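You operate a simulated robot arm through the tools that you are given. There is no shell and no other tool. Be economical: measure what you need, move in short steps, check, and stop when the job is done.

You run a simulated robot arm. Do the job below in one go: nothing can be reset, and whatever is moved stays where it is left.

## Task
Put the jar with the blue lid in the beige carton's middle cell, then close and tape it.
Fine: tape with the yellow slider and park it again; free the clamp.
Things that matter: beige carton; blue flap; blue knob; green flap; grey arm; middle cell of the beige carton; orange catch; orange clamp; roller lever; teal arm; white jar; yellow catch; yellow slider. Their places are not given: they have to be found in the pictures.

Only the result counts: the job must be done as asked and must still hold three seconds after the hand-in. Knocking over, shifting, dropping, spilling or breaking anything else fails it. Lids that push on must go on centred and level and be pressed home; caps that screw on are set level and turned clockwise until they are tight.

## Robot
A 7-joint arm with a two-finger parallel gripper, fixed in place. Base frame: the origin is at the foot of the arm, x ahead of it, y to its left, z up; the work surface is at about z = 800. Lengths are in mm, angles in rad, forces in N, time in s.
With the tool pointing down near the work surface it reaches from about 300 to 700 mm from the base axis. Its first joint turns from -1.152 to 1.152 rad. Payload 1.57 kg.
The TCP is the grasp point between the finger pads, 30 mm short of the fingertips. In the tool frame z runs along the fingers and y along their closing line. The gripper opens to 110 mm. The fingers are 24 mm wide and 12 mm thick; the gripper's body (48 by 112 mm) begins 78 mm behind the TCP.
Orientation is that of the tool frame in the base frame, as [roll, pitch, yaw] about the fixed x, y, z axes, in that order (R = Rz(yaw) Ry(pitch) Rx(roll)). With the fingers straight down and closing along the base's y, the tool's x points along the base's -x, its y along +y and its z along -z.

## Interface
- The arm moves only by the tool apply_moves. Its argument "rows" is a list that holds one entry, the list of rows, each a list of 7 numbers: the finger opening in mm, from 0 to 110, then the shift along the tool's x, y, z in units of 150 mm (1.0 is 150 mm), then the turn, a rotation vector about the tool's x, y, z in units of 180 degrees (1.0 is 180 degrees). In form: [[[gripper, tx, ty, tz, rx, ry, rz], ...]]. A call has 1 to 8 rows; each row is the pose to reach, as a shift and turn from the pose commanded when the call began, along the tool's axes at that moment. A call with a number of a shift or a turn outside -1 to 1 is refused whole. A row lasts 0.2 s, in which the tool goes at most 50 mm and 0.15 rad; a call with a longer step from one row to the next is refused whole, and so is a gripper value outside its range. Where a pose cannot be reached the arm comes as near as it can. A force on the tool above 70 N (or 10 N above the force at the start of the call, whichever is more), or a blocked arm, ends the call early, and 0.2 s more pass. The fingers move at their own pace (about 108 mm/s each) and stop on an object; they squeeze with about 28 N. The grip force told is the motor's: it shows also when the fingers shut on nothing. Time passes only in rows, and 0.2 s behind the last, so rows that repeat a pose let the fingers close. It gives the time, the measured TCP pose, the force on the tool (base axes), the opening and the grip force at its end, in the units of the frame above (readings bear some noise), with the torque about the TCP (base axes, N m) and any sound that the robot's microphone picked up, and new pictures: "views" is both (left out), scene, wrist or none.
- Cameras (640 x 400 px; columns grow to the right, rows downward): "scene" is fixed at [124.7, -405.9, 1359.8]; the picture's right is [0.97, -0.25, 0.00], its down [-0.24, -0.90, -0.36] and it looks along [0.09, 0.35, -0.93] (base axes); focal length 214 px, centre (320, 200). "wrist" rides on the gripper at [70, 16, -141] in the tool frame; the picture's right is [-0.23, 0.97, 0.00], its down [-0.86, -0.20, -0.48] and it looks along [-0.47, -0.11, 0.88] (tool axes); focal length 222 px, centre (320, 200).
- measure_at(camera, pixels): for up to 12 pixels [column, row] of the newest picture of that camera ("zoom" is the newest enlarged one), the place [x, y, z] in the base frame of the surface seen there, good to about 2 mm. The clock stands still meanwhile.
- zoom(camera, box): a new picture of the part [left, top, right, bottom] of that camera's present view, enlarged. The clock stands still meanwhile.
- close_job(): hands the job in; it is judged then, once.

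Keep the steps short. Do not move on a guess: measure, check each grasp and each placing, and mend mistakes. In all there are 80 turns and 200 pictures (those below and enlarged ones count). Leave the gripper open and the arm clear of the work at the hand-in unless told otherwise, and finish with a single line.

The tools are called after ">>>" as a command line: name --argument value ..., lists and objects as JSON in quotes. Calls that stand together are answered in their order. apply_moves: Moves the arm, as the interface text tells. Its arguments: {"type":"object","properties":{"rows":{"type":"array"},"views":{"type":"string","enum":["both","scene","wrist","none"]}},"required":["rows"]} The other tools are called the same way: measure_at (camera, pixels) gives the place of the surface under pixels of a picture; zoom (camera, box) takes an enlarged picture of a part of a camera's view; close_job () hands the job in.

At the start:

```text
clock: 0.0
ee_pos: [341.7, -160.5, 1133.5]
tool_rot: [3.141, 0.0, -3.14]
wrist_force: [-0.3, -0.2, 0.1]
moment: [0.0, 0.04, -0.02]
finger_gap: 110.0
grip_force: 0.0
```

scene: 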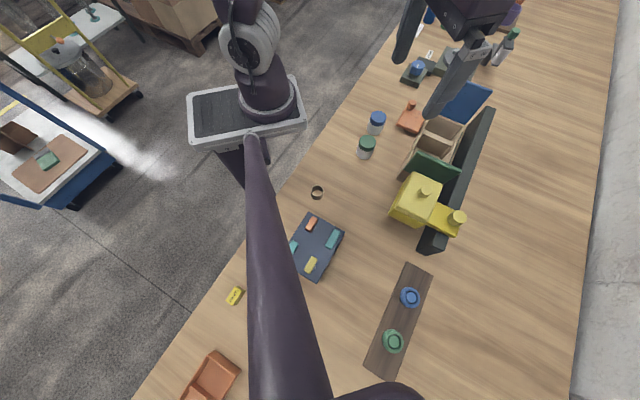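
wrist: 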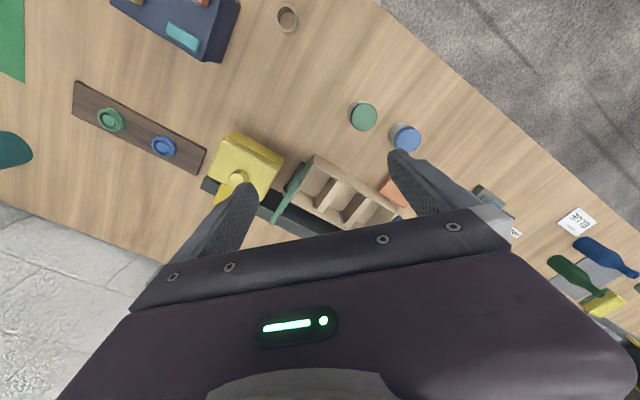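

I see the carton around (435,150) in the scene view, with the yellow slider at (415,200) and jars at (375,122) and (366,147). I'll enlarge these areas first.

>>> zoom --camera "scene" --box '[340, 70, 520, 260]'

>>> zoom --camera "wrist" --box '[180, 80, 460, 250]'

>>> zoom --camera "scene" --box '[390, 0, 540, 100]'

```text
2.11 times, centred on (430, 165) of scene
```

zoom: 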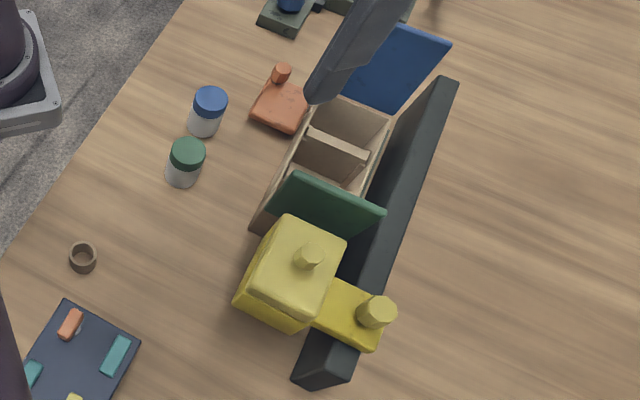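

```text
2.29 times, centred on (320, 165) of wrist
```

zoom: 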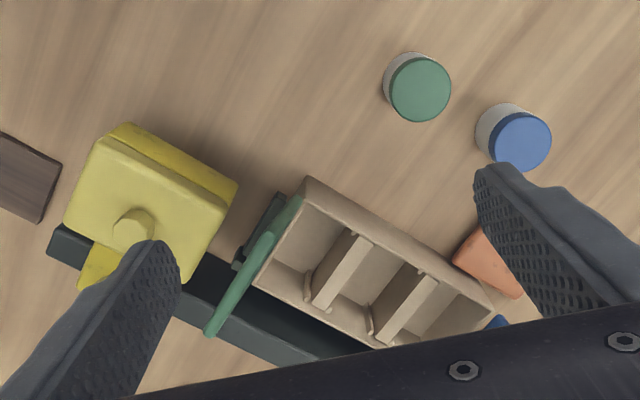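

```text
4.00 times, centred on (465, 50) of scene
```

zoom: 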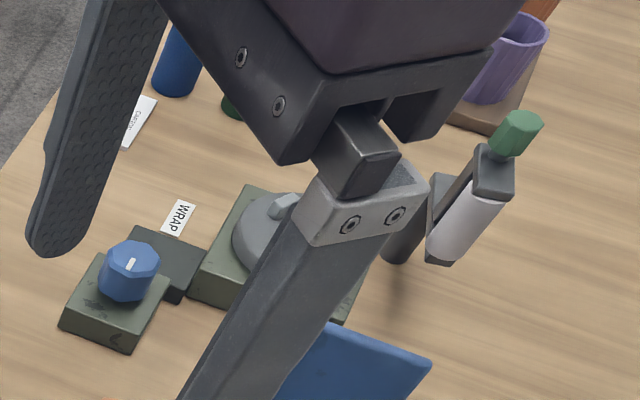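

The gripper hides part of the scene. I'll move 150 mm to the left (+y, at height) so the cameras see more.

>>> apply_moves --rows '[[[110, 0, 0.33, 0, 0, 0, 0], [110, 0, 0.66, 0, 0, 0, 0], [110, 0, 1, 0, 0, 0, 0]]]'

>>> zoom --camera "scene" --box '[380, 0, 540, 100]'

>>> zoom --camera "scene" --box '[350, 70, 510, 170]'

>>> zoom --camera "scene" --box '[270, 170, 490, 310]'

```text
refused: row 3 steps farther than a row can; nothing moved
```

```text
4.00 times, centred on (460, 50) of scene
```

zoom: 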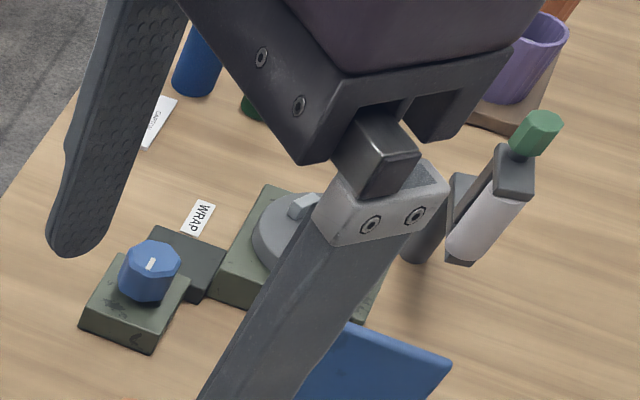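

```text
4.00 times, centred on (430, 120) of scene
```

zoom: 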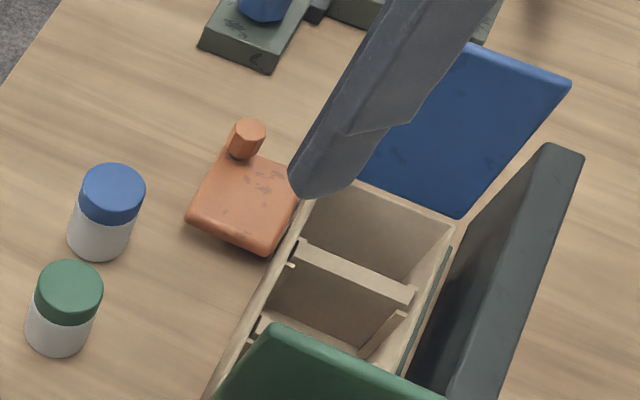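

```text
2.86 times, centred on (380, 240) of scene
```

zoom: 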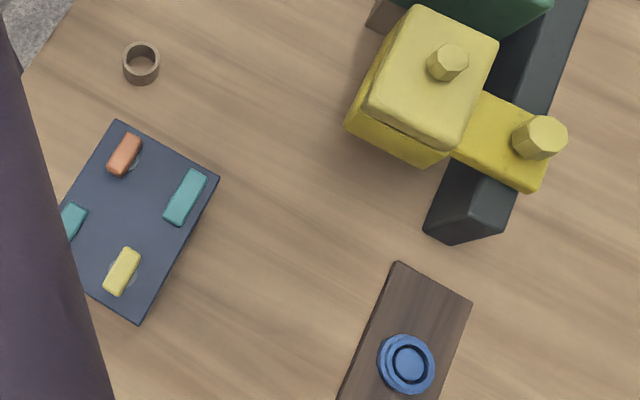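

The step was a bit too long. I'll repeat it with four rows.

>>> apply_moves --rows '[[[110, 0, 0.25, 0, 0, 0, 0], [110, 0, 0.5, 0, 0, 0, 0], [110, 0, 0.75, 0, 0, 0, 0], [110, 0, 1, 0, 0, 0, 0], [110, 0, 1, 0, 0, 0, 0]]]'

>>> zoom --camera "scene" --box '[370, 20, 530, 120]'

>>> zoom --camera "wrist" --box '[120, 40, 440, 240]'

```text
clock: 1.2
ee_pos: [339.5, -9.5, 1135.0]
tool_rot: [3.141, -0.002, 3.141]
wrist_force: [0.7, -0.4, -0.4]
moment: [0.01, 0.03, 0.0]
finger_gap: 110.0
grip_force: 0.0
```

scene: 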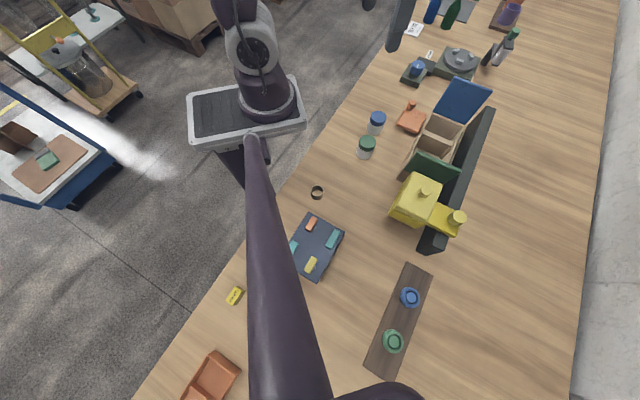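
wrist: 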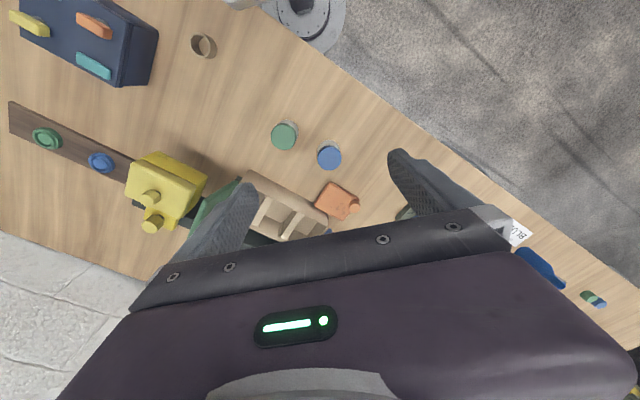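

```text
4.00 times, centred on (450, 70) of scene
```

zoom: 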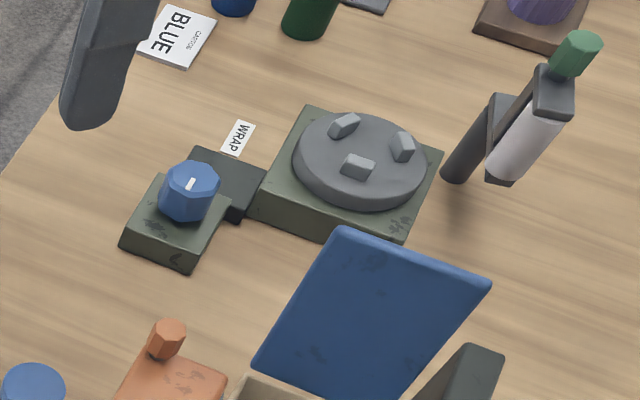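

```text
2.00 times, centred on (280, 140) of wrist
```

zoom: 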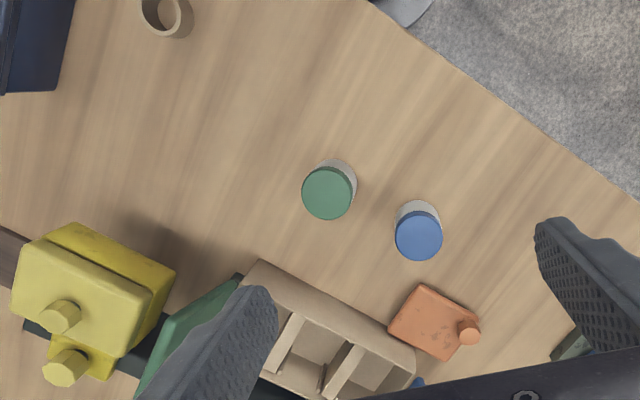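

There's a printed sheet at (413,30) and a dark panel with coloured tabs at (317,245). I'll read both closely, along with the rest of the scene.

>>> zoom --camera "scene" --box '[396, 0, 460, 40]'

>>> zoom --camera "scene" --box '[270, 200, 360, 290]'

>>> zoom --camera "wrist" --box '[0, 0, 200, 125]'

>>> zoom --camera "scene" --box '[390, 70, 500, 140]'

>>> zoom --camera "scene" --box '[380, 130, 500, 260]'

>>> zoom --camera "scene" --box '[140, 270, 450, 400]'

```text
10.00 times, centred on (428, 20) of scene
```

zoom: 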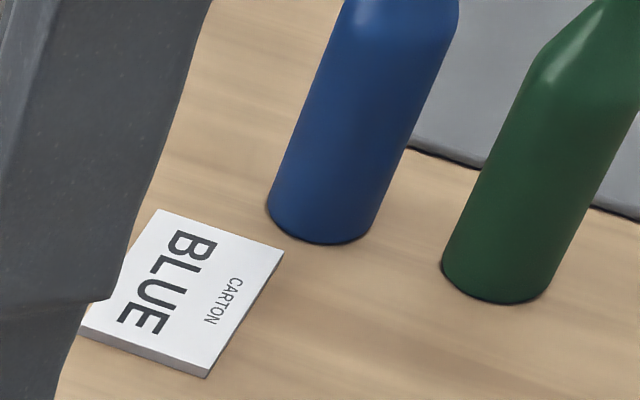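

```text
4.44 times, centred on (315, 245) of scene
```

zoom: 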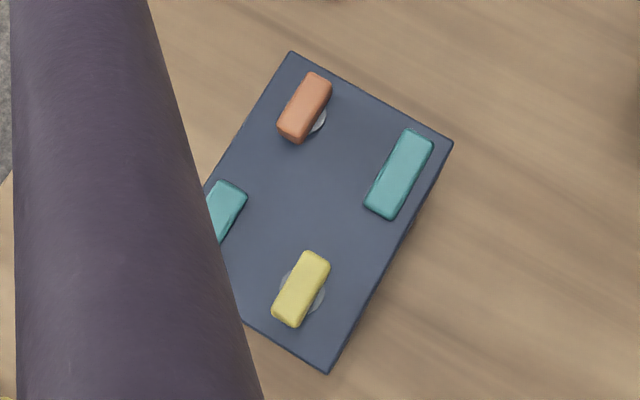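

```text
3.20 times, centred on (100, 62) of wrist
```

zoom: 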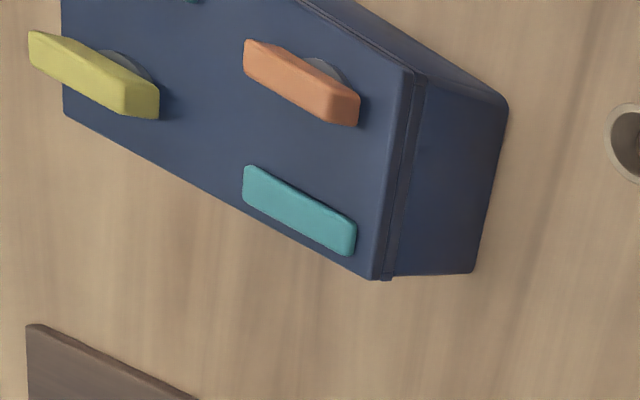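

```text
5.71 times, centred on (445, 105) of scene
```

zoom: 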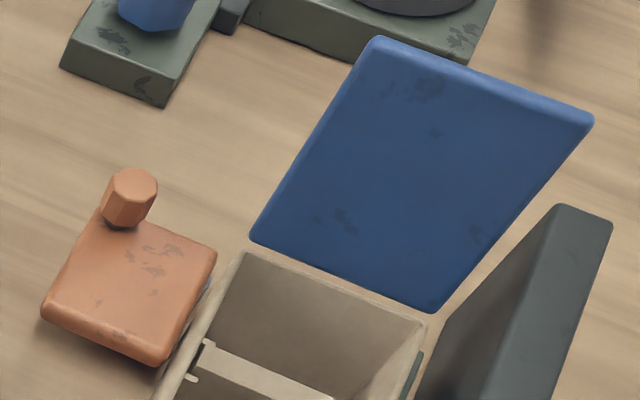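

```text
3.08 times, centred on (440, 195) of scene
```

zoom: 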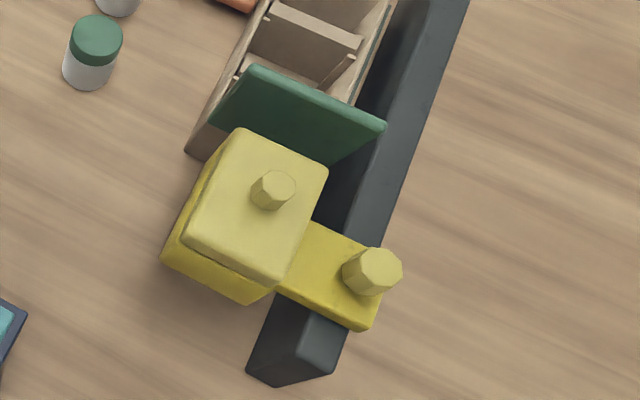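

```text
2.06 times, centred on (295, 335) of scene
```

zoom: 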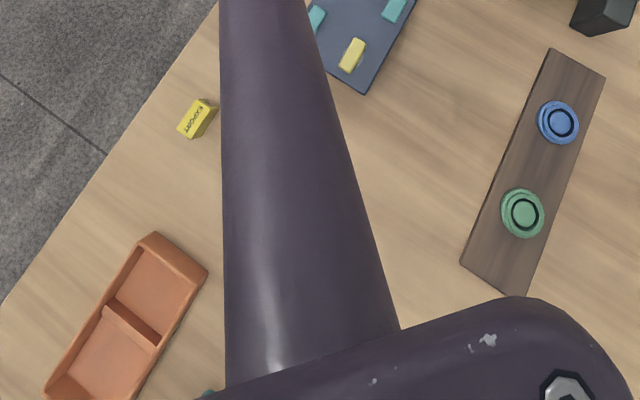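

Next I'll measure the carton, jar, clamp, flaps, rail and slider in the scene view.

>>> measure_at --camera "scene" --pixels '[[377, 117], [376, 130], [366, 141], [411, 120], [413, 106], [425, 189], [456, 217], [488, 112], [436, 240], [465, 90], [437, 160], [448, 132]]'

>>> zoom --camera "scene" --box '[390, 100, 500, 190]'

```text
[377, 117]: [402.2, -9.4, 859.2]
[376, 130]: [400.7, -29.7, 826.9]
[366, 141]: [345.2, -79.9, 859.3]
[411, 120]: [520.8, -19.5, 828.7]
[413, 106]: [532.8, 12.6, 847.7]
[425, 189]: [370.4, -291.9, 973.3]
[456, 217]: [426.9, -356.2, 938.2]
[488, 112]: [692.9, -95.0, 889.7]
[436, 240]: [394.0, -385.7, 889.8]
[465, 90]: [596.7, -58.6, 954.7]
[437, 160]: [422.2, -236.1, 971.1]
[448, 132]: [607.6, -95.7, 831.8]
```

```text
4.44 times, centred on (445, 145) of scene
```

zoom: 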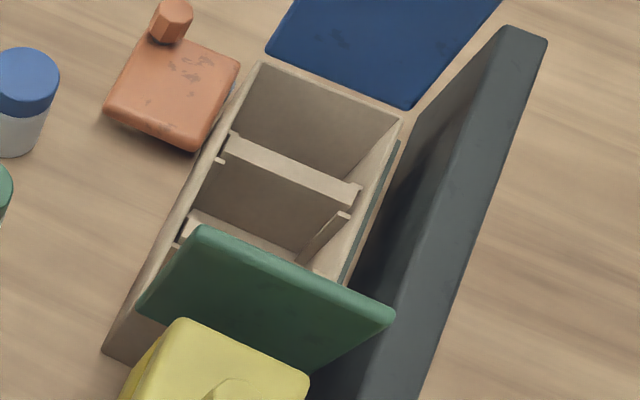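

I'll measure the rim corners, dividers and flap edges from this zoom.

>>> measure_at --camera "zoom" --pixels '[[262, 66], [399, 119], [180, 232], [230, 145], [352, 198], [192, 217], [345, 216], [205, 230], [386, 314], [308, 368], [143, 300], [295, 180]]'

>>> measure_at --camera "scene" --pixels '[[463, 77], [491, 89], [433, 108], [467, 124], [470, 115], [465, 170], [440, 226], [400, 205], [430, 178], [442, 186], [409, 176], [425, 208]]'

```text
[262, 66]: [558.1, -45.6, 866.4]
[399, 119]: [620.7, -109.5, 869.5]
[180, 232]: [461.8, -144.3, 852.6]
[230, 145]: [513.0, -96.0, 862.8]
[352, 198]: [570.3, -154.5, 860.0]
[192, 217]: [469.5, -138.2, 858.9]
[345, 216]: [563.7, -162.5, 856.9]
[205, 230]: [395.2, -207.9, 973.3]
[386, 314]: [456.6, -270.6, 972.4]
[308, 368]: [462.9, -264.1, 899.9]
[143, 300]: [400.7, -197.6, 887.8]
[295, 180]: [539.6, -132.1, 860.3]
```

```text
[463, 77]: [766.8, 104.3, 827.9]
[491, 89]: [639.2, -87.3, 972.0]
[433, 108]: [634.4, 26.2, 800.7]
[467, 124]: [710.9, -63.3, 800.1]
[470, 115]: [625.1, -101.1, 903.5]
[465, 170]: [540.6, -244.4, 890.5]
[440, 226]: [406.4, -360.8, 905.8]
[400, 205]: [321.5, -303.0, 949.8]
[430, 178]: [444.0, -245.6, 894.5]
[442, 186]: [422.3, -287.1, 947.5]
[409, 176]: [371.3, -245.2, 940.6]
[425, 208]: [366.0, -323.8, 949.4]
```

The carton is turned by about 44.3°, so its long axis is u = (0.716, 0.698). The rim is at z≈868. Both flaps stand upright, and each is about 105 mm long, half the carton's length. I'll turn the tool so the fingers close across the carton and lower it to above the blue-lidded jar at (402,-9), then look with the wrist camera.

>>> apply_moves --rows '[[[110, -0.07, 0, 0.1, 0, 0, -0.041], [110, -0.14, 0, 0.2, 0, 0, -0.082], [110, -0.21, 0, 0.3, 0, 0, -0.123], [110, -0.28, 0, 0.4, 0, 0, -0.164], [110, -0.35, 0, 0.5, 0, 0, -0.205], [110, -0.41, 0, 0.6, 0, 0, -0.246], [110, -0.41, 0, 0.6, 0, 0, -0.246]]]'

>>> zoom --camera "wrist" --box '[160, 60, 480, 260]'

```text
clock: 2.8
ee_pos: [402.2, -9.9, 1043.4]
tool_rot: [-3.14, 0.0, -2.367]
wrist_force: [0.0, -1.0, -0.2]
moment: [0.02, 0.02, -0.01]
finger_gap: 109.9
grip_force: 0.1
```

scene: 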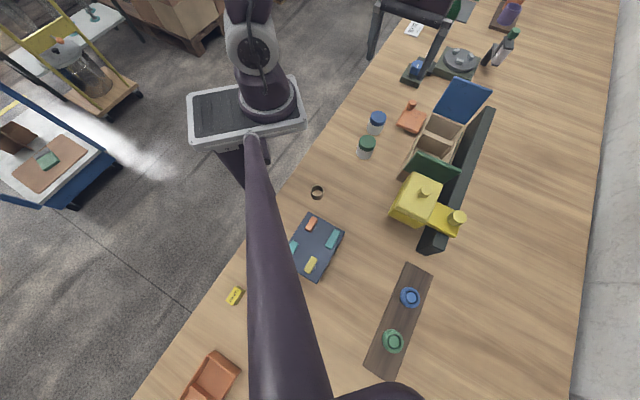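
wrist: 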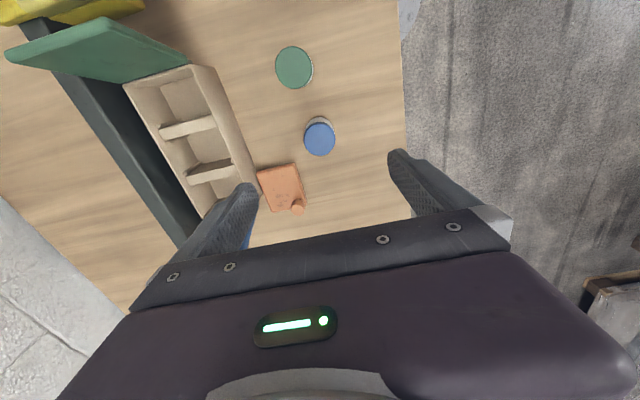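

```text
2.00 times, centred on (320, 160) of wrist
```

zoom: 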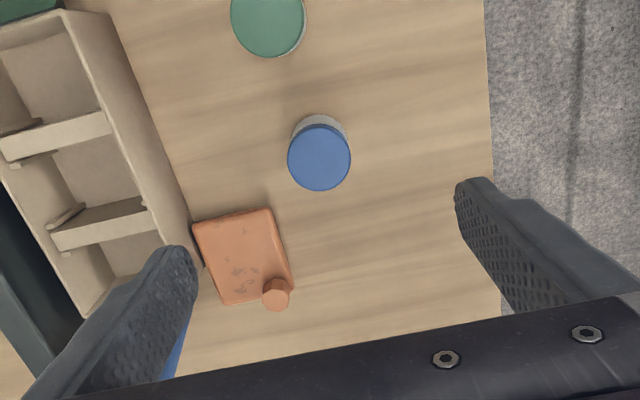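

I'll measure the lid's centre and edges, the clamp, and the dividers in this zoom.

>>> measure_at --camera "zoom" --pixels '[[319, 157], [291, 157], [347, 157], [319, 128], [319, 187], [276, 296], [212, 236], [232, 294], [103, 120], [8, 155], [146, 212], [60, 243]]'

>>> measure_at --camera "wrist" --pixels '[[195, 68], [129, 85], [205, 92], [200, 125], [170, 135], [222, 160], [225, 172], [190, 97], [175, 150], [185, 90], [195, 150], [205, 185]]'

```text
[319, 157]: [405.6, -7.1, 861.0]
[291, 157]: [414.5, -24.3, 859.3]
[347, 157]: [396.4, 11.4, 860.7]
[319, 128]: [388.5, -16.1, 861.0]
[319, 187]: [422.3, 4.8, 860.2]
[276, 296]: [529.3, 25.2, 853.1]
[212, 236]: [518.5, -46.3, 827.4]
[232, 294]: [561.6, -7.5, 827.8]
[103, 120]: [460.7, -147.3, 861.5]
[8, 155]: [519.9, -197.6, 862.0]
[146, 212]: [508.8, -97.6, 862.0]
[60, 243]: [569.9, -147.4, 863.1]
```

```text
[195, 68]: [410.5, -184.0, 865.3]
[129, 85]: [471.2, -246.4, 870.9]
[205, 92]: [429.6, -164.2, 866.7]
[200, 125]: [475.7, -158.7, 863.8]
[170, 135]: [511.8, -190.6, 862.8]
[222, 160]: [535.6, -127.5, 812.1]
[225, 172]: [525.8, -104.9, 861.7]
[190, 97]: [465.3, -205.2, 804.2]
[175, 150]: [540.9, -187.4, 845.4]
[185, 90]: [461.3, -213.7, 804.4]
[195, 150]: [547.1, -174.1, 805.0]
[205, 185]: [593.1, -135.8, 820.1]
```

The lid is about 40 mm wide with its centre at (405.6,-6.5) and top at 860. The three cells are about equal, and the middle one is centred near (515,-147). I'll lower onto the jar.

>>> apply_moves --rows '[[[90, -0.032, 0, 0.25, 0, 0, 0], [90, -0.032, 0, 0.5, 0, 0, 0], [90, -0.032, 0, 0.75, 0, 0, 0], [90, -0.032, 0, 0.95, 0, 0, 0], [90, -0.032, 0, 0.95, 0, 0, 0]]]' --views "wrist"

```text
clock: 4.0
ee_pos: [405.5, -4.7, 898.9]
tool_rot: [3.139, 0.001, -2.368]
wrist_force: [-0.6, 0.0, 0.6]
moment: [-0.01, 0.01, -0.01]
finger_gap: 90.3
grip_force: 0.0
```

wrist: 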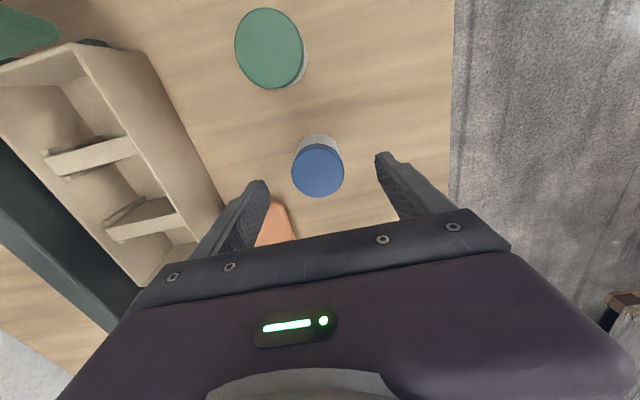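

The jar sits between the fingers and the tool is centred on it. I'll go down 51 mm to z≈848 and close.

>>> apply_moves --rows '[[[90, 0, 0, 0.17, 0, 0, 0], [90, 0, 0, 0.34, 0, 0, 0], [60, 0, 0, 0.34, 0, 0, 0], [30, 0, 0, 0.34, 0, 0, 0], [30, 0, 0, 0.34, 0, 0, 0]]]' --views "both"

```text
clock: 5.2
ee_pos: [405.1, -8.9, 848.3]
tool_rot: [3.141, 0.001, -2.369]
wrist_force: [-0.7, -0.5, -0.2]
moment: [0.01, 0.0, 0.01]
finger_gap: 46.3
grip_force: 27.8
```

scene: 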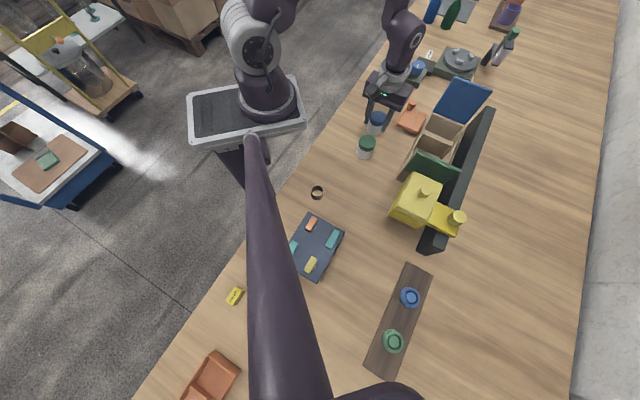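
wrist: 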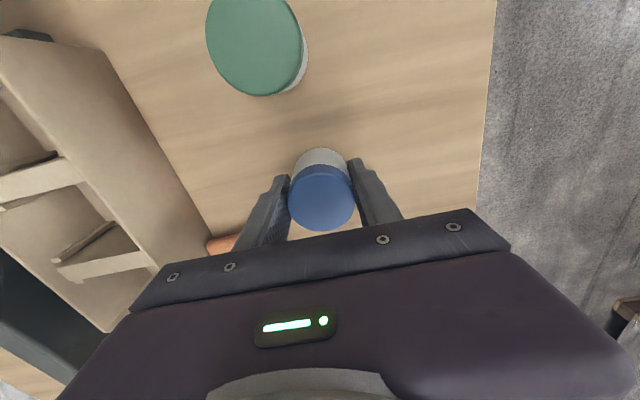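

The jar is held (gap 46 mm, 28 N). I'll lift it 126 mm, carry it partway across, and look.

>>> apply_moves --rows '[[[30, 0, 0, -0.2, 0, 0, 0], [30, 0, 0, -0.5, 0, 0, 0], [30, 0, 0, -0.84, 0, 0, 0], [30, 0.04, -0.25, -0.84, 0, 0, 0], [30, 0.08, -0.5, -0.84, 0, 0, 0], [30, 0.119, -0.75, -0.84, 0, 0, 0], [30, 0.119, -0.95, -0.84, 0, 0, 0], [30, 0.119, -0.95, -0.84, 0, 0, 0]]]'

```text
refused: row 3 steps farther than a row can; nothing moved
```

>>> apply_moves --rows '[[[30, 0, 0, -0.26, 0, 0, 0], [30, 0, 0, -0.55, 0, 0, 0], [30, 0, 0, -0.84, 0, 0, 0], [30, 0.04, -0.25, -0.84, 0, 0, 0], [30, 0.08, -0.5, -0.84, 0, 0, 0], [30, 0.119, -0.75, -0.84, 0, 0, 0], [30, 0.119, -0.95, -0.84, 0, 0, 0], [30, 0.119, -0.95, -0.84, 0, 0, 0]]]'

```text
clock: 7.0
ee_pos: [494.4, -122.3, 976.5]
tool_rot: [-3.141, -0.002, -2.37]
wrist_force: [-0.4, 0.1, -0.2]
moment: [-0.02, 0.02, -0.01]
finger_gap: 46.1
grip_force: 27.8
```

scene: 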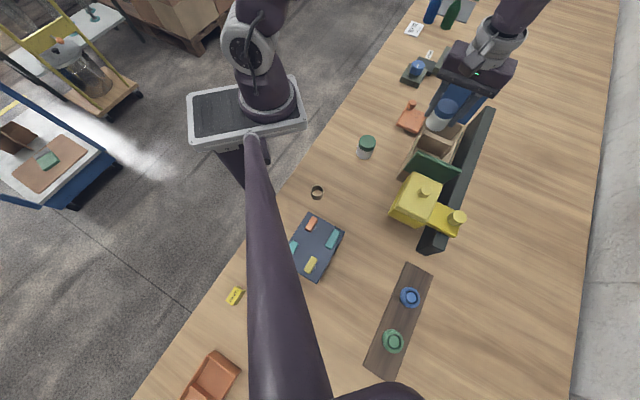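
wrist: 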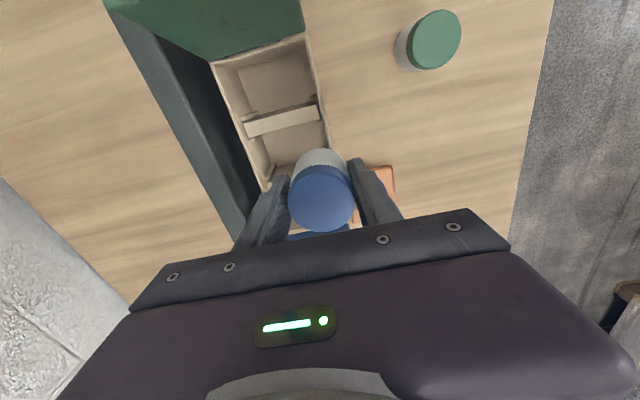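

Jar still held. I'll use this view to re-measure the carton edges and the near divider before the final sideways move.

>>> measure_at --camera "wrist" --pixels '[[215, 64], [305, 38], [317, 105], [246, 125], [280, 118], [330, 140], [322, 100], [247, 185], [240, 135], [284, 128]]'

>>> apply_moves --rows '[[[30, 0.01, -0.1, 0, 0, 0, 0], [30, 0.017, -0.214, 0, 0, 0, 0], [30, 0.017, -0.214, 0.15, 0, 0, 0], [30, 0.017, -0.214, 0.3, 0, 0, 0], [30, 0.017, -0.214, 0.3, 0, 0, 0]]]'

>>> zoom --camera "scene" --box '[390, 80, 510, 180]'

```text
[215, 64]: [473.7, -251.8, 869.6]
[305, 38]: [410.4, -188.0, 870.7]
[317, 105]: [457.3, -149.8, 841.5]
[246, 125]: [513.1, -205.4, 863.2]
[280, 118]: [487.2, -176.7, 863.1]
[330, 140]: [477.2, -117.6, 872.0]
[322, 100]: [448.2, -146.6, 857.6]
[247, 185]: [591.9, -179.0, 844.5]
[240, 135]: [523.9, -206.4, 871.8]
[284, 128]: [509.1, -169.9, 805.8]
```

```text
clock: 8.2
ee_pos: [514.0, -145.6, 931.0]
tool_rot: [-3.142, 0.001, -2.367]
wrist_force: [0.0, 0.2, -1.2]
moment: [0.0, 0.01, 0.03]
finger_gap: 46.2
grip_force: 28.2
```

scene: 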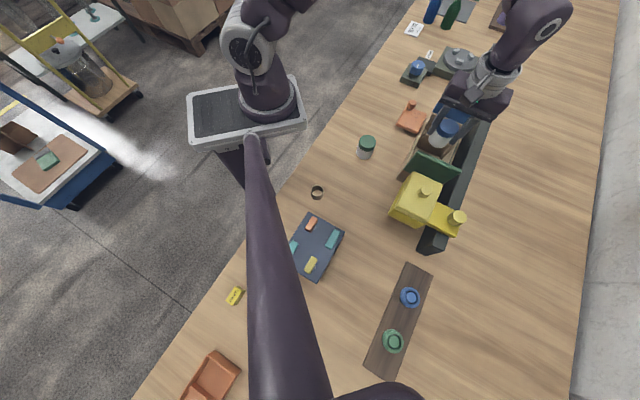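
wrist: 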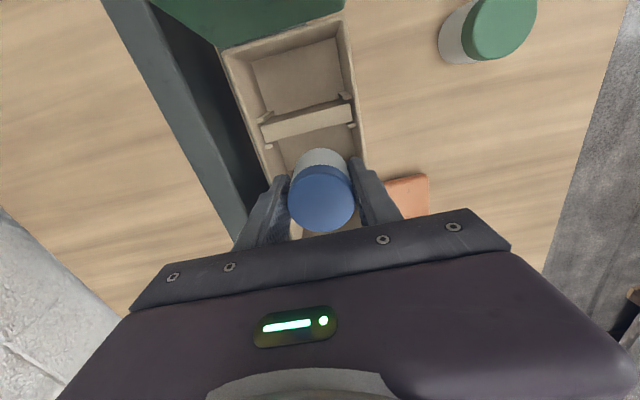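

```text
4.00 times, centred on (450, 130) of scene
```

zoom: 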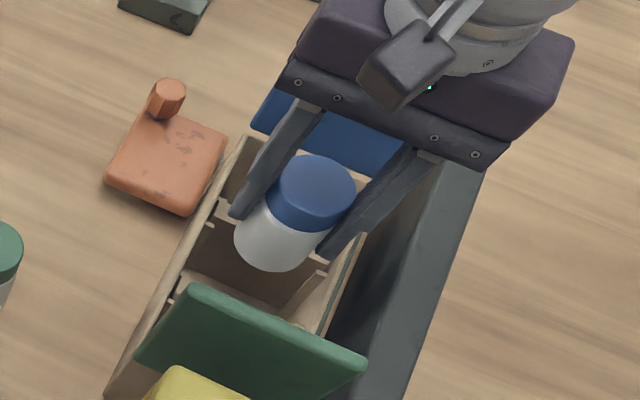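

The jar hangs over the middle cell at u=266, between the dividers at 228 and 300. I'll lower it to z≈858, just above the floor (about 805).

>>> apply_moves --rows '[[[30, 0, -0.012, 0.1, 0, 0, 0], [30, 0, -0.012, 0.2, 0, 0, 0], [30, 0, -0.012, 0.3, 0, 0, 0], [30, 0, -0.012, 0.4, 0, 0, 0], [30, 0, -0.012, 0.485, 0, 0, 0], [30, 0, -0.012, 0.485, 0, 0, 0]]]'

>>> zoom --camera "scene" --box '[390, 80, 510, 180]'

```text
clock: 9.6
ee_pos: [516.1, -146.1, 858.9]
tool_rot: [-3.141, -0.002, -2.367]
wrist_force: [0.3, 0.8, -0.7]
moment: [-0.01, 0.03, 0.01]
finger_gap: 46.4
grip_force: 28.5
```

scene: 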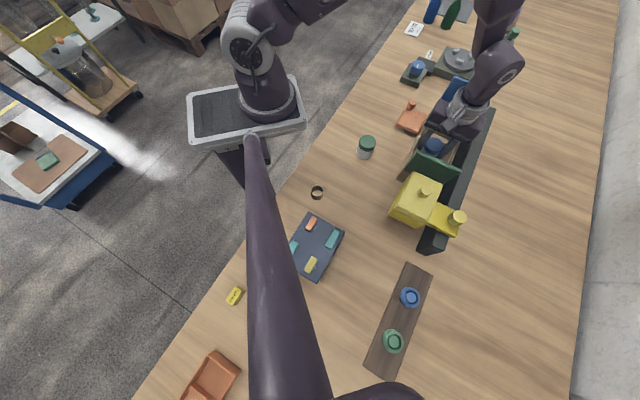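
wrist: 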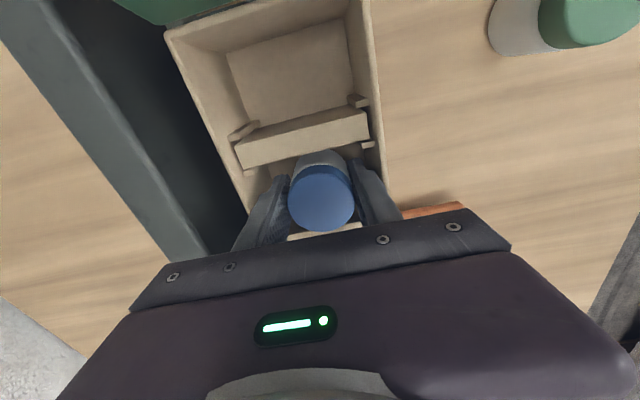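

```text
4.00 times, centred on (450, 130) of scene
```

zoom: 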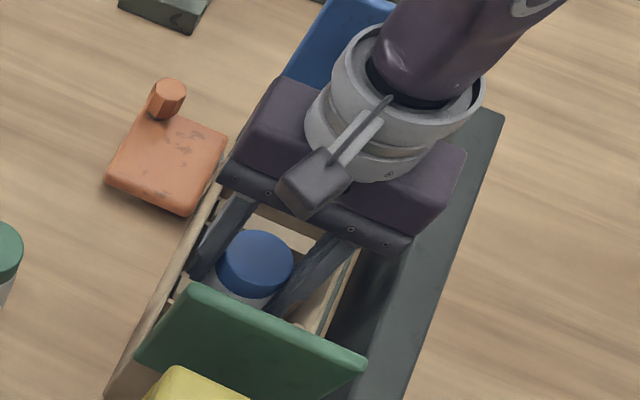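

It is free on both sides. I'll ease down until the force shows the floor.

>>> apply_moves --rows '[[[30, 0, 0, 0.013, 0, 0, 0], [30, 0, 0, 0.026, 0, 0, 0], [30, 0, 0, 0.035, 0, 0, 0], [30, 0, 0, 0.035, 0, 0, 0]]]' --views "none"

```text
clock: 10.6
ee_pos: [515.7, -146.2, 853.6]
tool_rot: [3.141, 0.0, -2.369]
wrist_force: [-0.3, -0.1, 5.9]
moment: [0.05, -0.03, 0.0]
finger_gap: 46.3
grip_force: 27.9
```

The upward force of 5.9 N shows the jar stands on the cell floor. I'll open slightly to 56 mm, with just room between the walls, then lift straight up 130 mm.

>>> apply_moves --rows '[[[56, 0, 0, 0, 0, 0, 0], [56, 0, 0, 0, 0, 0, 0], [56, 0, 0, -0.1, 0, 0, 0], [56, 0, 0, -0.3, 0, 0, 0], [56, 0, 0, -0.6, 0, 0, 0], [56, 0, 0, -0.9, 0, 0, 0], [56, 0, 0, -0.9, 0, 0, 0]]]'

>>> zoom --camera "wrist" --box '[180, 20, 480, 240]'

```text
clock: 12.2
ee_pos: [517.2, -149.6, 987.9]
tool_rot: [-3.141, 0.001, -2.369]
wrist_force: [-0.2, -0.1, 0.6]
moment: [-0.01, 0.02, 0.01]
finger_gap: 55.9
grip_force: 0.0
```

scene: 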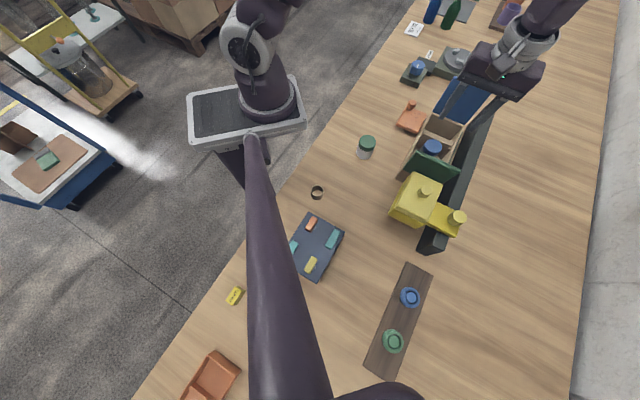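
wrist: 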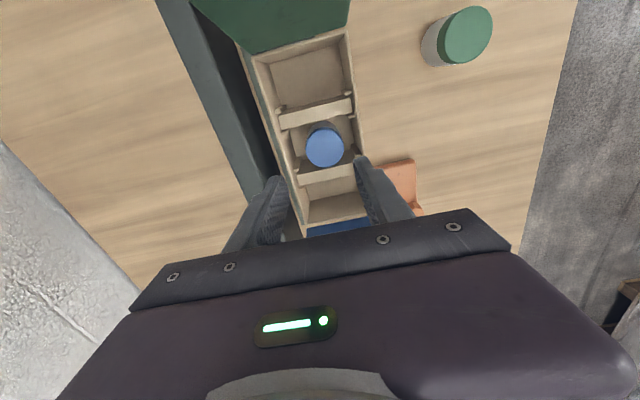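

```text
1.82 times, centred on (330, 130) of wrist
```

zoom: 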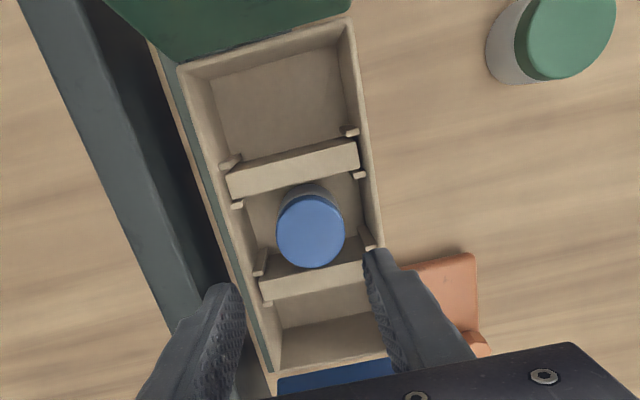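

The jar stands upright in the middle cell. Before closing, I want to read the sign at (413,30) and check the clamp and the flap lengths. I'll measure these in the scene view.

>>> measure_at --camera "scene" --pixels '[[413, 30], [430, 55], [417, 67], [460, 62], [507, 36], [466, 80], [484, 88], [445, 155], [428, 155], [420, 165]]'

>>> zoom --camera "scene" --box '[395, 15, 440, 65]'

>>> zoom --camera "scene" --box '[385, 85, 445, 145]'

>>> zoom --camera "scene" --box '[385, 160, 475, 260]'

```text
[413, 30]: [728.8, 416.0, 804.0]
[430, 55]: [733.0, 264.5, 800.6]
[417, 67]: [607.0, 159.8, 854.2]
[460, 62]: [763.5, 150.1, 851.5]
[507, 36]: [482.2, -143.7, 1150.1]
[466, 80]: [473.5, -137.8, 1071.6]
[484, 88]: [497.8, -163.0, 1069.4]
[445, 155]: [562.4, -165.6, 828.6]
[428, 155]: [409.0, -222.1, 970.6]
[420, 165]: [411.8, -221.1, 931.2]
```

```text
8.00 times, centred on (418, 40) of scene
```

zoom: 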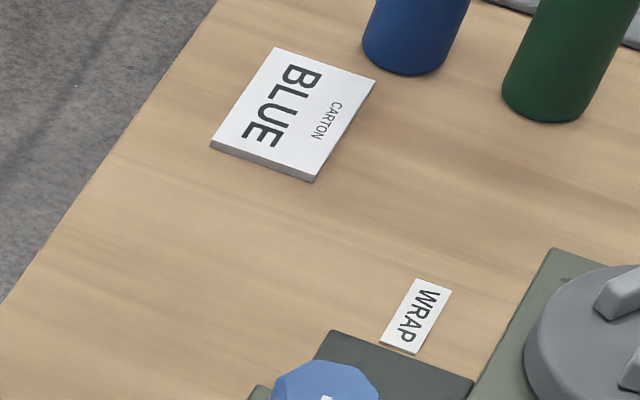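

```text
6.67 times, centred on (415, 115) of scene
```

zoom: 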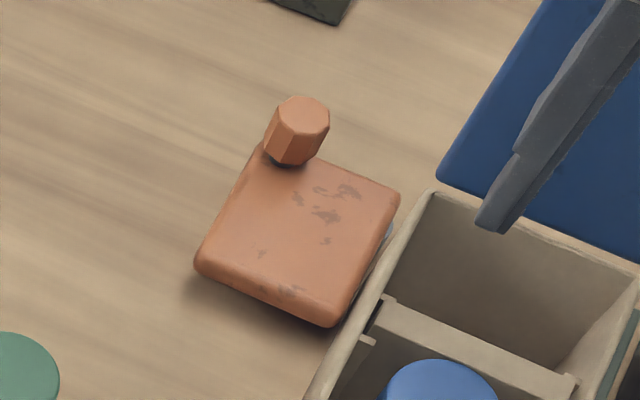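

```text
4.00 times, centred on (430, 210) of scene
```

zoom: 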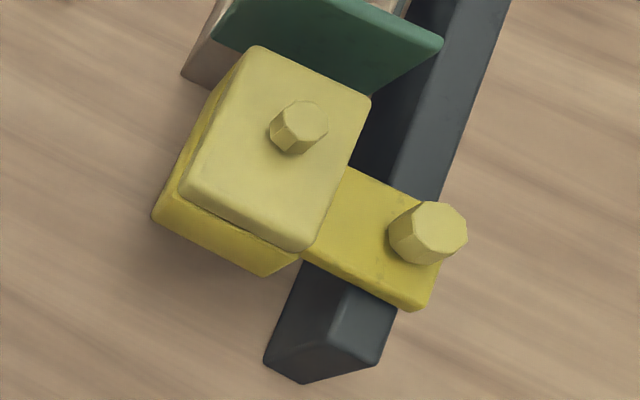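

The sign reads "CARTON BLUE", and it fits closing the blue flap first. That also puts the green flap on top, so the slider coming from the green end won't catch an edge. I'll close the fingers, rise above the flap tops (973) and cross over the blue flap to its outer side.

>>> apply_moves --rows '[[[40, 0, 0, -0.2, 0, 0, 0], [0, 0, 0, -0.4, 0, 0, 0], [0, -0.25, 0, -0.4, 0, 0, 0], [0, -0.5, 0, -0.4, 0, 0, 0], [0, -0.75, 0, -0.4, 0, 0, 0], [0, -1.0, 0, -0.4, 0, 0, 0], [0, -1.0, 0, -0.4, 0, 0, 0]]]'

>>> zoom --camera "scene" --box '[400, 60, 520, 170]'

```text
clock: 13.8
ee_pos: [623.4, -42.0, 1048.7]
tool_rot: [-3.141, -0.001, -2.369]
wrist_force: [-0.1, -0.7, 0.3]
moment: [0.01, 0.01, -0.02]
finger_gap: 0.2
grip_force: 21.5
```

scene: 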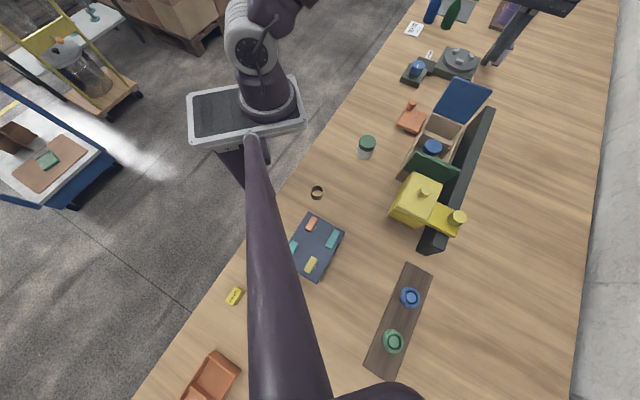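
wrist: 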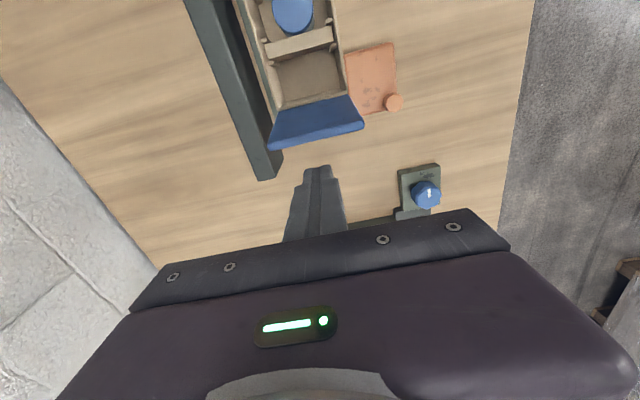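

```text
3.64 times, centred on (460, 115) of scene
```

zoom: 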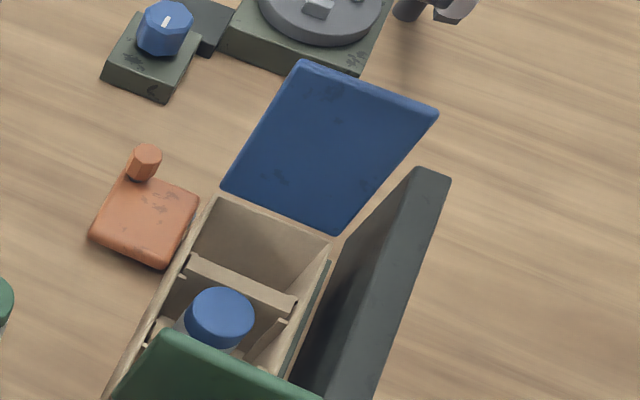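

I'll measure the blue flap's edges from here.

>>> measure_at --camera "wrist" --pixels '[[275, 143], [315, 135], [358, 127], [286, 113], [315, 106], [345, 99], [315, 122], [315, 148], [267, 90], [290, 80], [265, 130], [425, 192]]'

>>> zoom --camera "wrist" --box '[180, 0, 440, 180]'

```text
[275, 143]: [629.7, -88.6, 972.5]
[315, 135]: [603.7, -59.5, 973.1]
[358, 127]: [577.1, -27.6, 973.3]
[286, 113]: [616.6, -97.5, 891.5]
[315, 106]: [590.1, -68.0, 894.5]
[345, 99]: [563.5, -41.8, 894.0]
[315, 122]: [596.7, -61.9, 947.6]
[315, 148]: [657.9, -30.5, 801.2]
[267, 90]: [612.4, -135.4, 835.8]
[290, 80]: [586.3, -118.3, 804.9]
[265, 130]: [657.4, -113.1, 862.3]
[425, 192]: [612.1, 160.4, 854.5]
```

```text
2.22 times, centred on (310, 90) of wrist
```

zoom: 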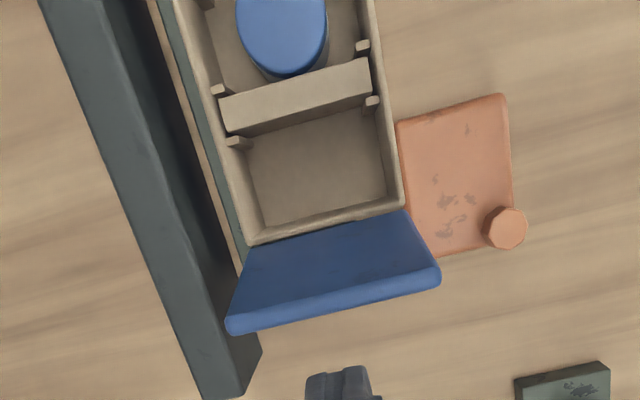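

The blue flap leans about 11° outward with its top at u≈390–396. The closed fingers are just outside it. I'll lower the tips to z≈943 and push the flap along an arc to about 45° inward, then check.

>>> apply_moves --rows '[[[0, -0.02, 0, 0.25, 0, 0, 0], [0, -0.02, 0, 0.49, 0, 0, 0], [0, 0.1, 0, 0.49, 0, 0, 0], [0, 0.234, 0, 0.49, 0, 0, 0], [0, 0.364, 0, 0.51, 0, 0, 0], [0, 0.47, 0, 0.55, 0, 0, 0], [0, 0.557, 0, 0.611, 0, 0, 0]]]'

>>> zoom --camera "scene" --box '[400, 60, 520, 170]'

```text
clock: 15.4
ee_pos: [561.4, -102.2, 957.6]
tool_rot: [3.141, 0.0, -2.369]
wrist_force: [0.1, 0.0, -0.6]
moment: [-0.02, 0.01, 0.02]
finger_gap: 0.1
grip_force: 21.4
```

scene: 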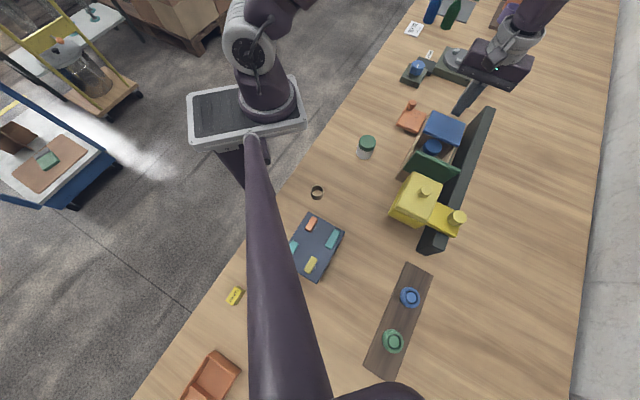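
wrist: 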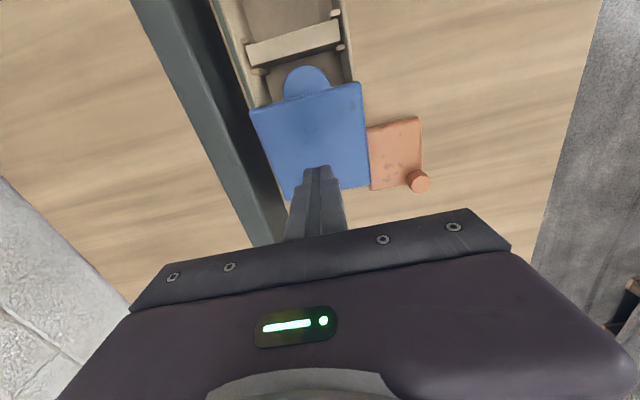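

```text
3.64 times, centred on (460, 115) of scene
```

zoom: 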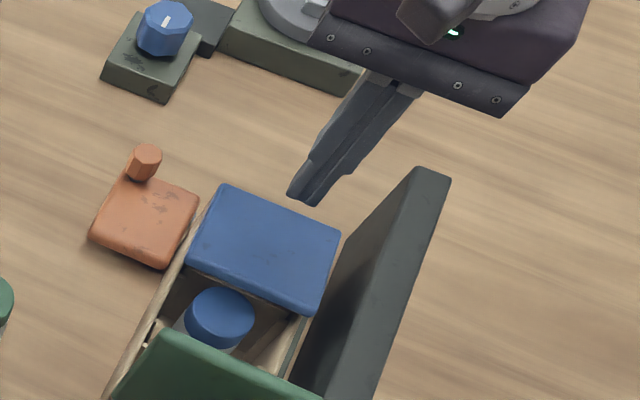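

The blue flap follows and holds where it is pushed. I'll continue the arc to flat.

>>> apply_moves --rows '[[[0, 0.05, 0, 0.07, 0, 0, 0], [0, 0.091, 0, 0.137, 0, 0, 0], [0, 0.12, 0, 0.2, 0, 0, 0], [0, 0.141, 0, 0.257, 0, 0, 0], [0, 0.155, 0, 0.31, 0, 0, 0], [0, 0.155, 0, 0.34, 0, 0, 0]]]'

>>> zoom --camera "scene" --box '[400, 60, 520, 170]'

```text
clock: 16.8
ee_pos: [545.7, -118.1, 909.1]
tool_rot: [-3.135, 0.0, -2.369]
wrist_force: [-17.3, 2.8, 59.9]
moment: [0.57, 0.02, 0.14]
finger_gap: 0.0
grip_force: 21.5
```

scene: 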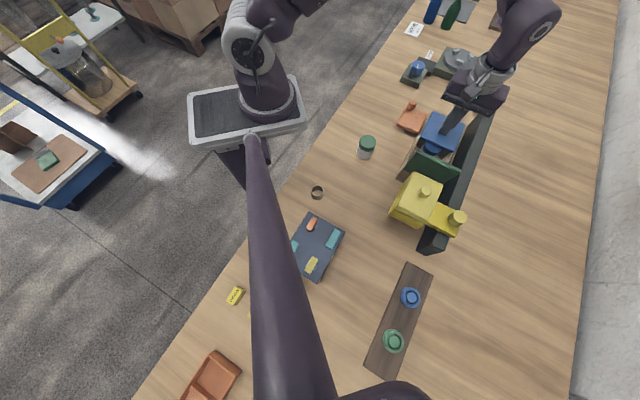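
wrist: 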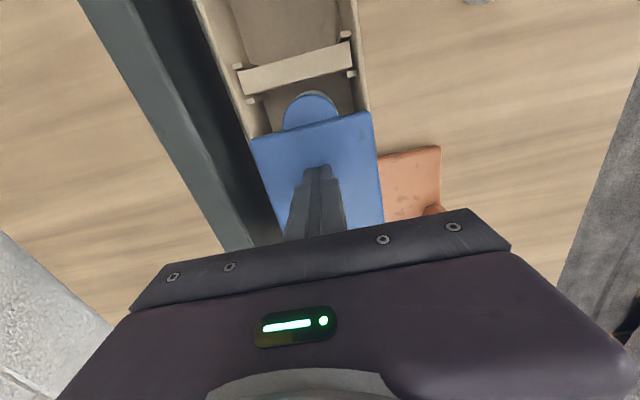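

```text
3.64 times, centred on (460, 115) of scene
```

zoom: 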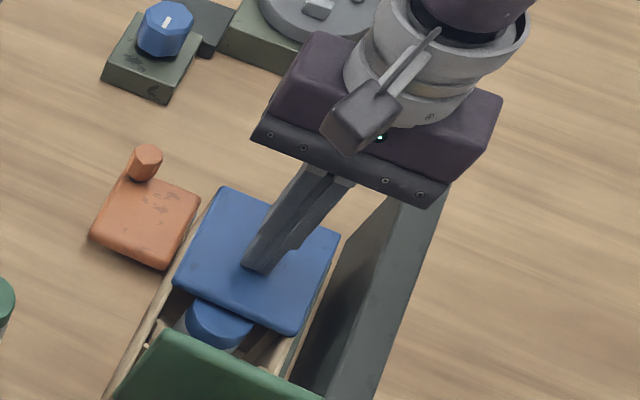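

I read 60 N, so the flap is down on the rim. I'll lift off 80 mm and check that it stays.

>>> apply_moves --rows '[[[0, 0, 0, -0.1, 0, 0, 0], [0, 0, 0, -0.4, 0, 0, 0], [0, 0, 0, -0.7, 0, 0, 0], [0, 0, 0, -0.7, 0, 0, 0]]]'

>>> zoom --camera "scene" --box '[400, 80, 500, 180]'

>>> zoom --camera "wrist" --box '[180, 0, 440, 180]'

```text
clock: 17.8
ee_pos: [545.1, -118.4, 1010.6]
tool_rot: [-3.141, 0.001, -2.369]
wrist_force: [0.5, -0.3, 0.0]
moment: [-0.02, -0.02, 0.01]
finger_gap: 0.0
grip_force: 21.2
```

scene: 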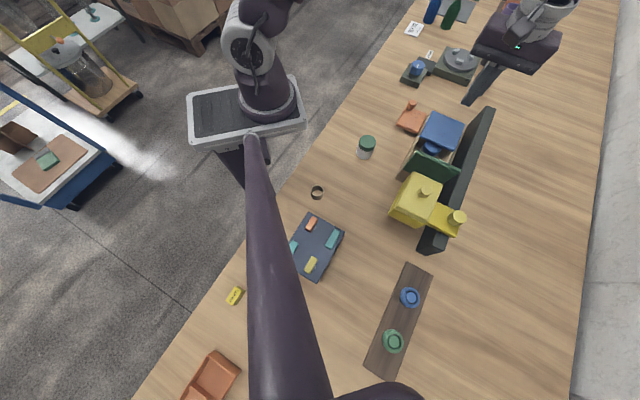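
wrist: 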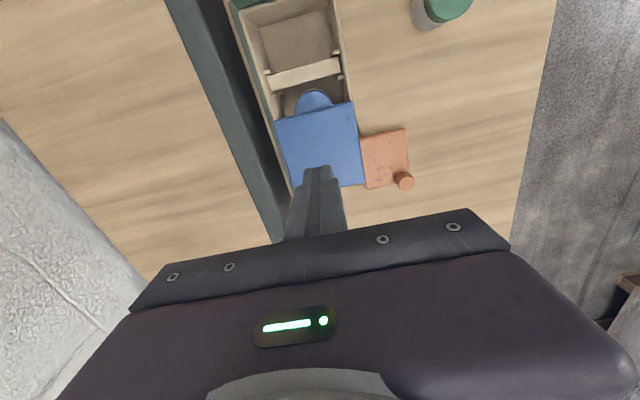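

```text
4.00 times, centred on (450, 130) of scene
```

zoom: 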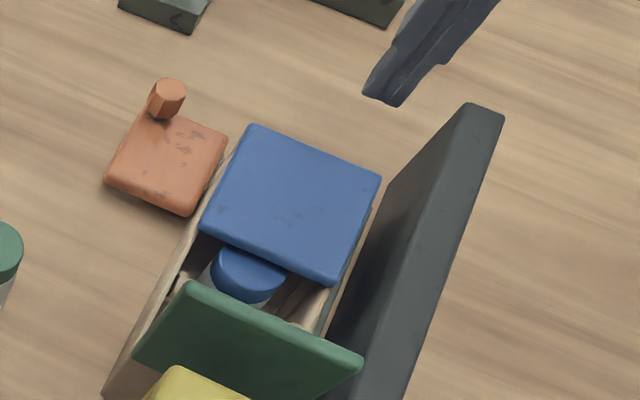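

```text
2.22 times, centred on (310, 90) of wrist
```

zoom: 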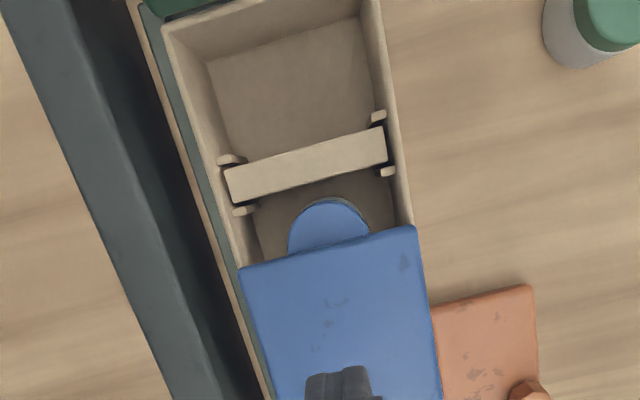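

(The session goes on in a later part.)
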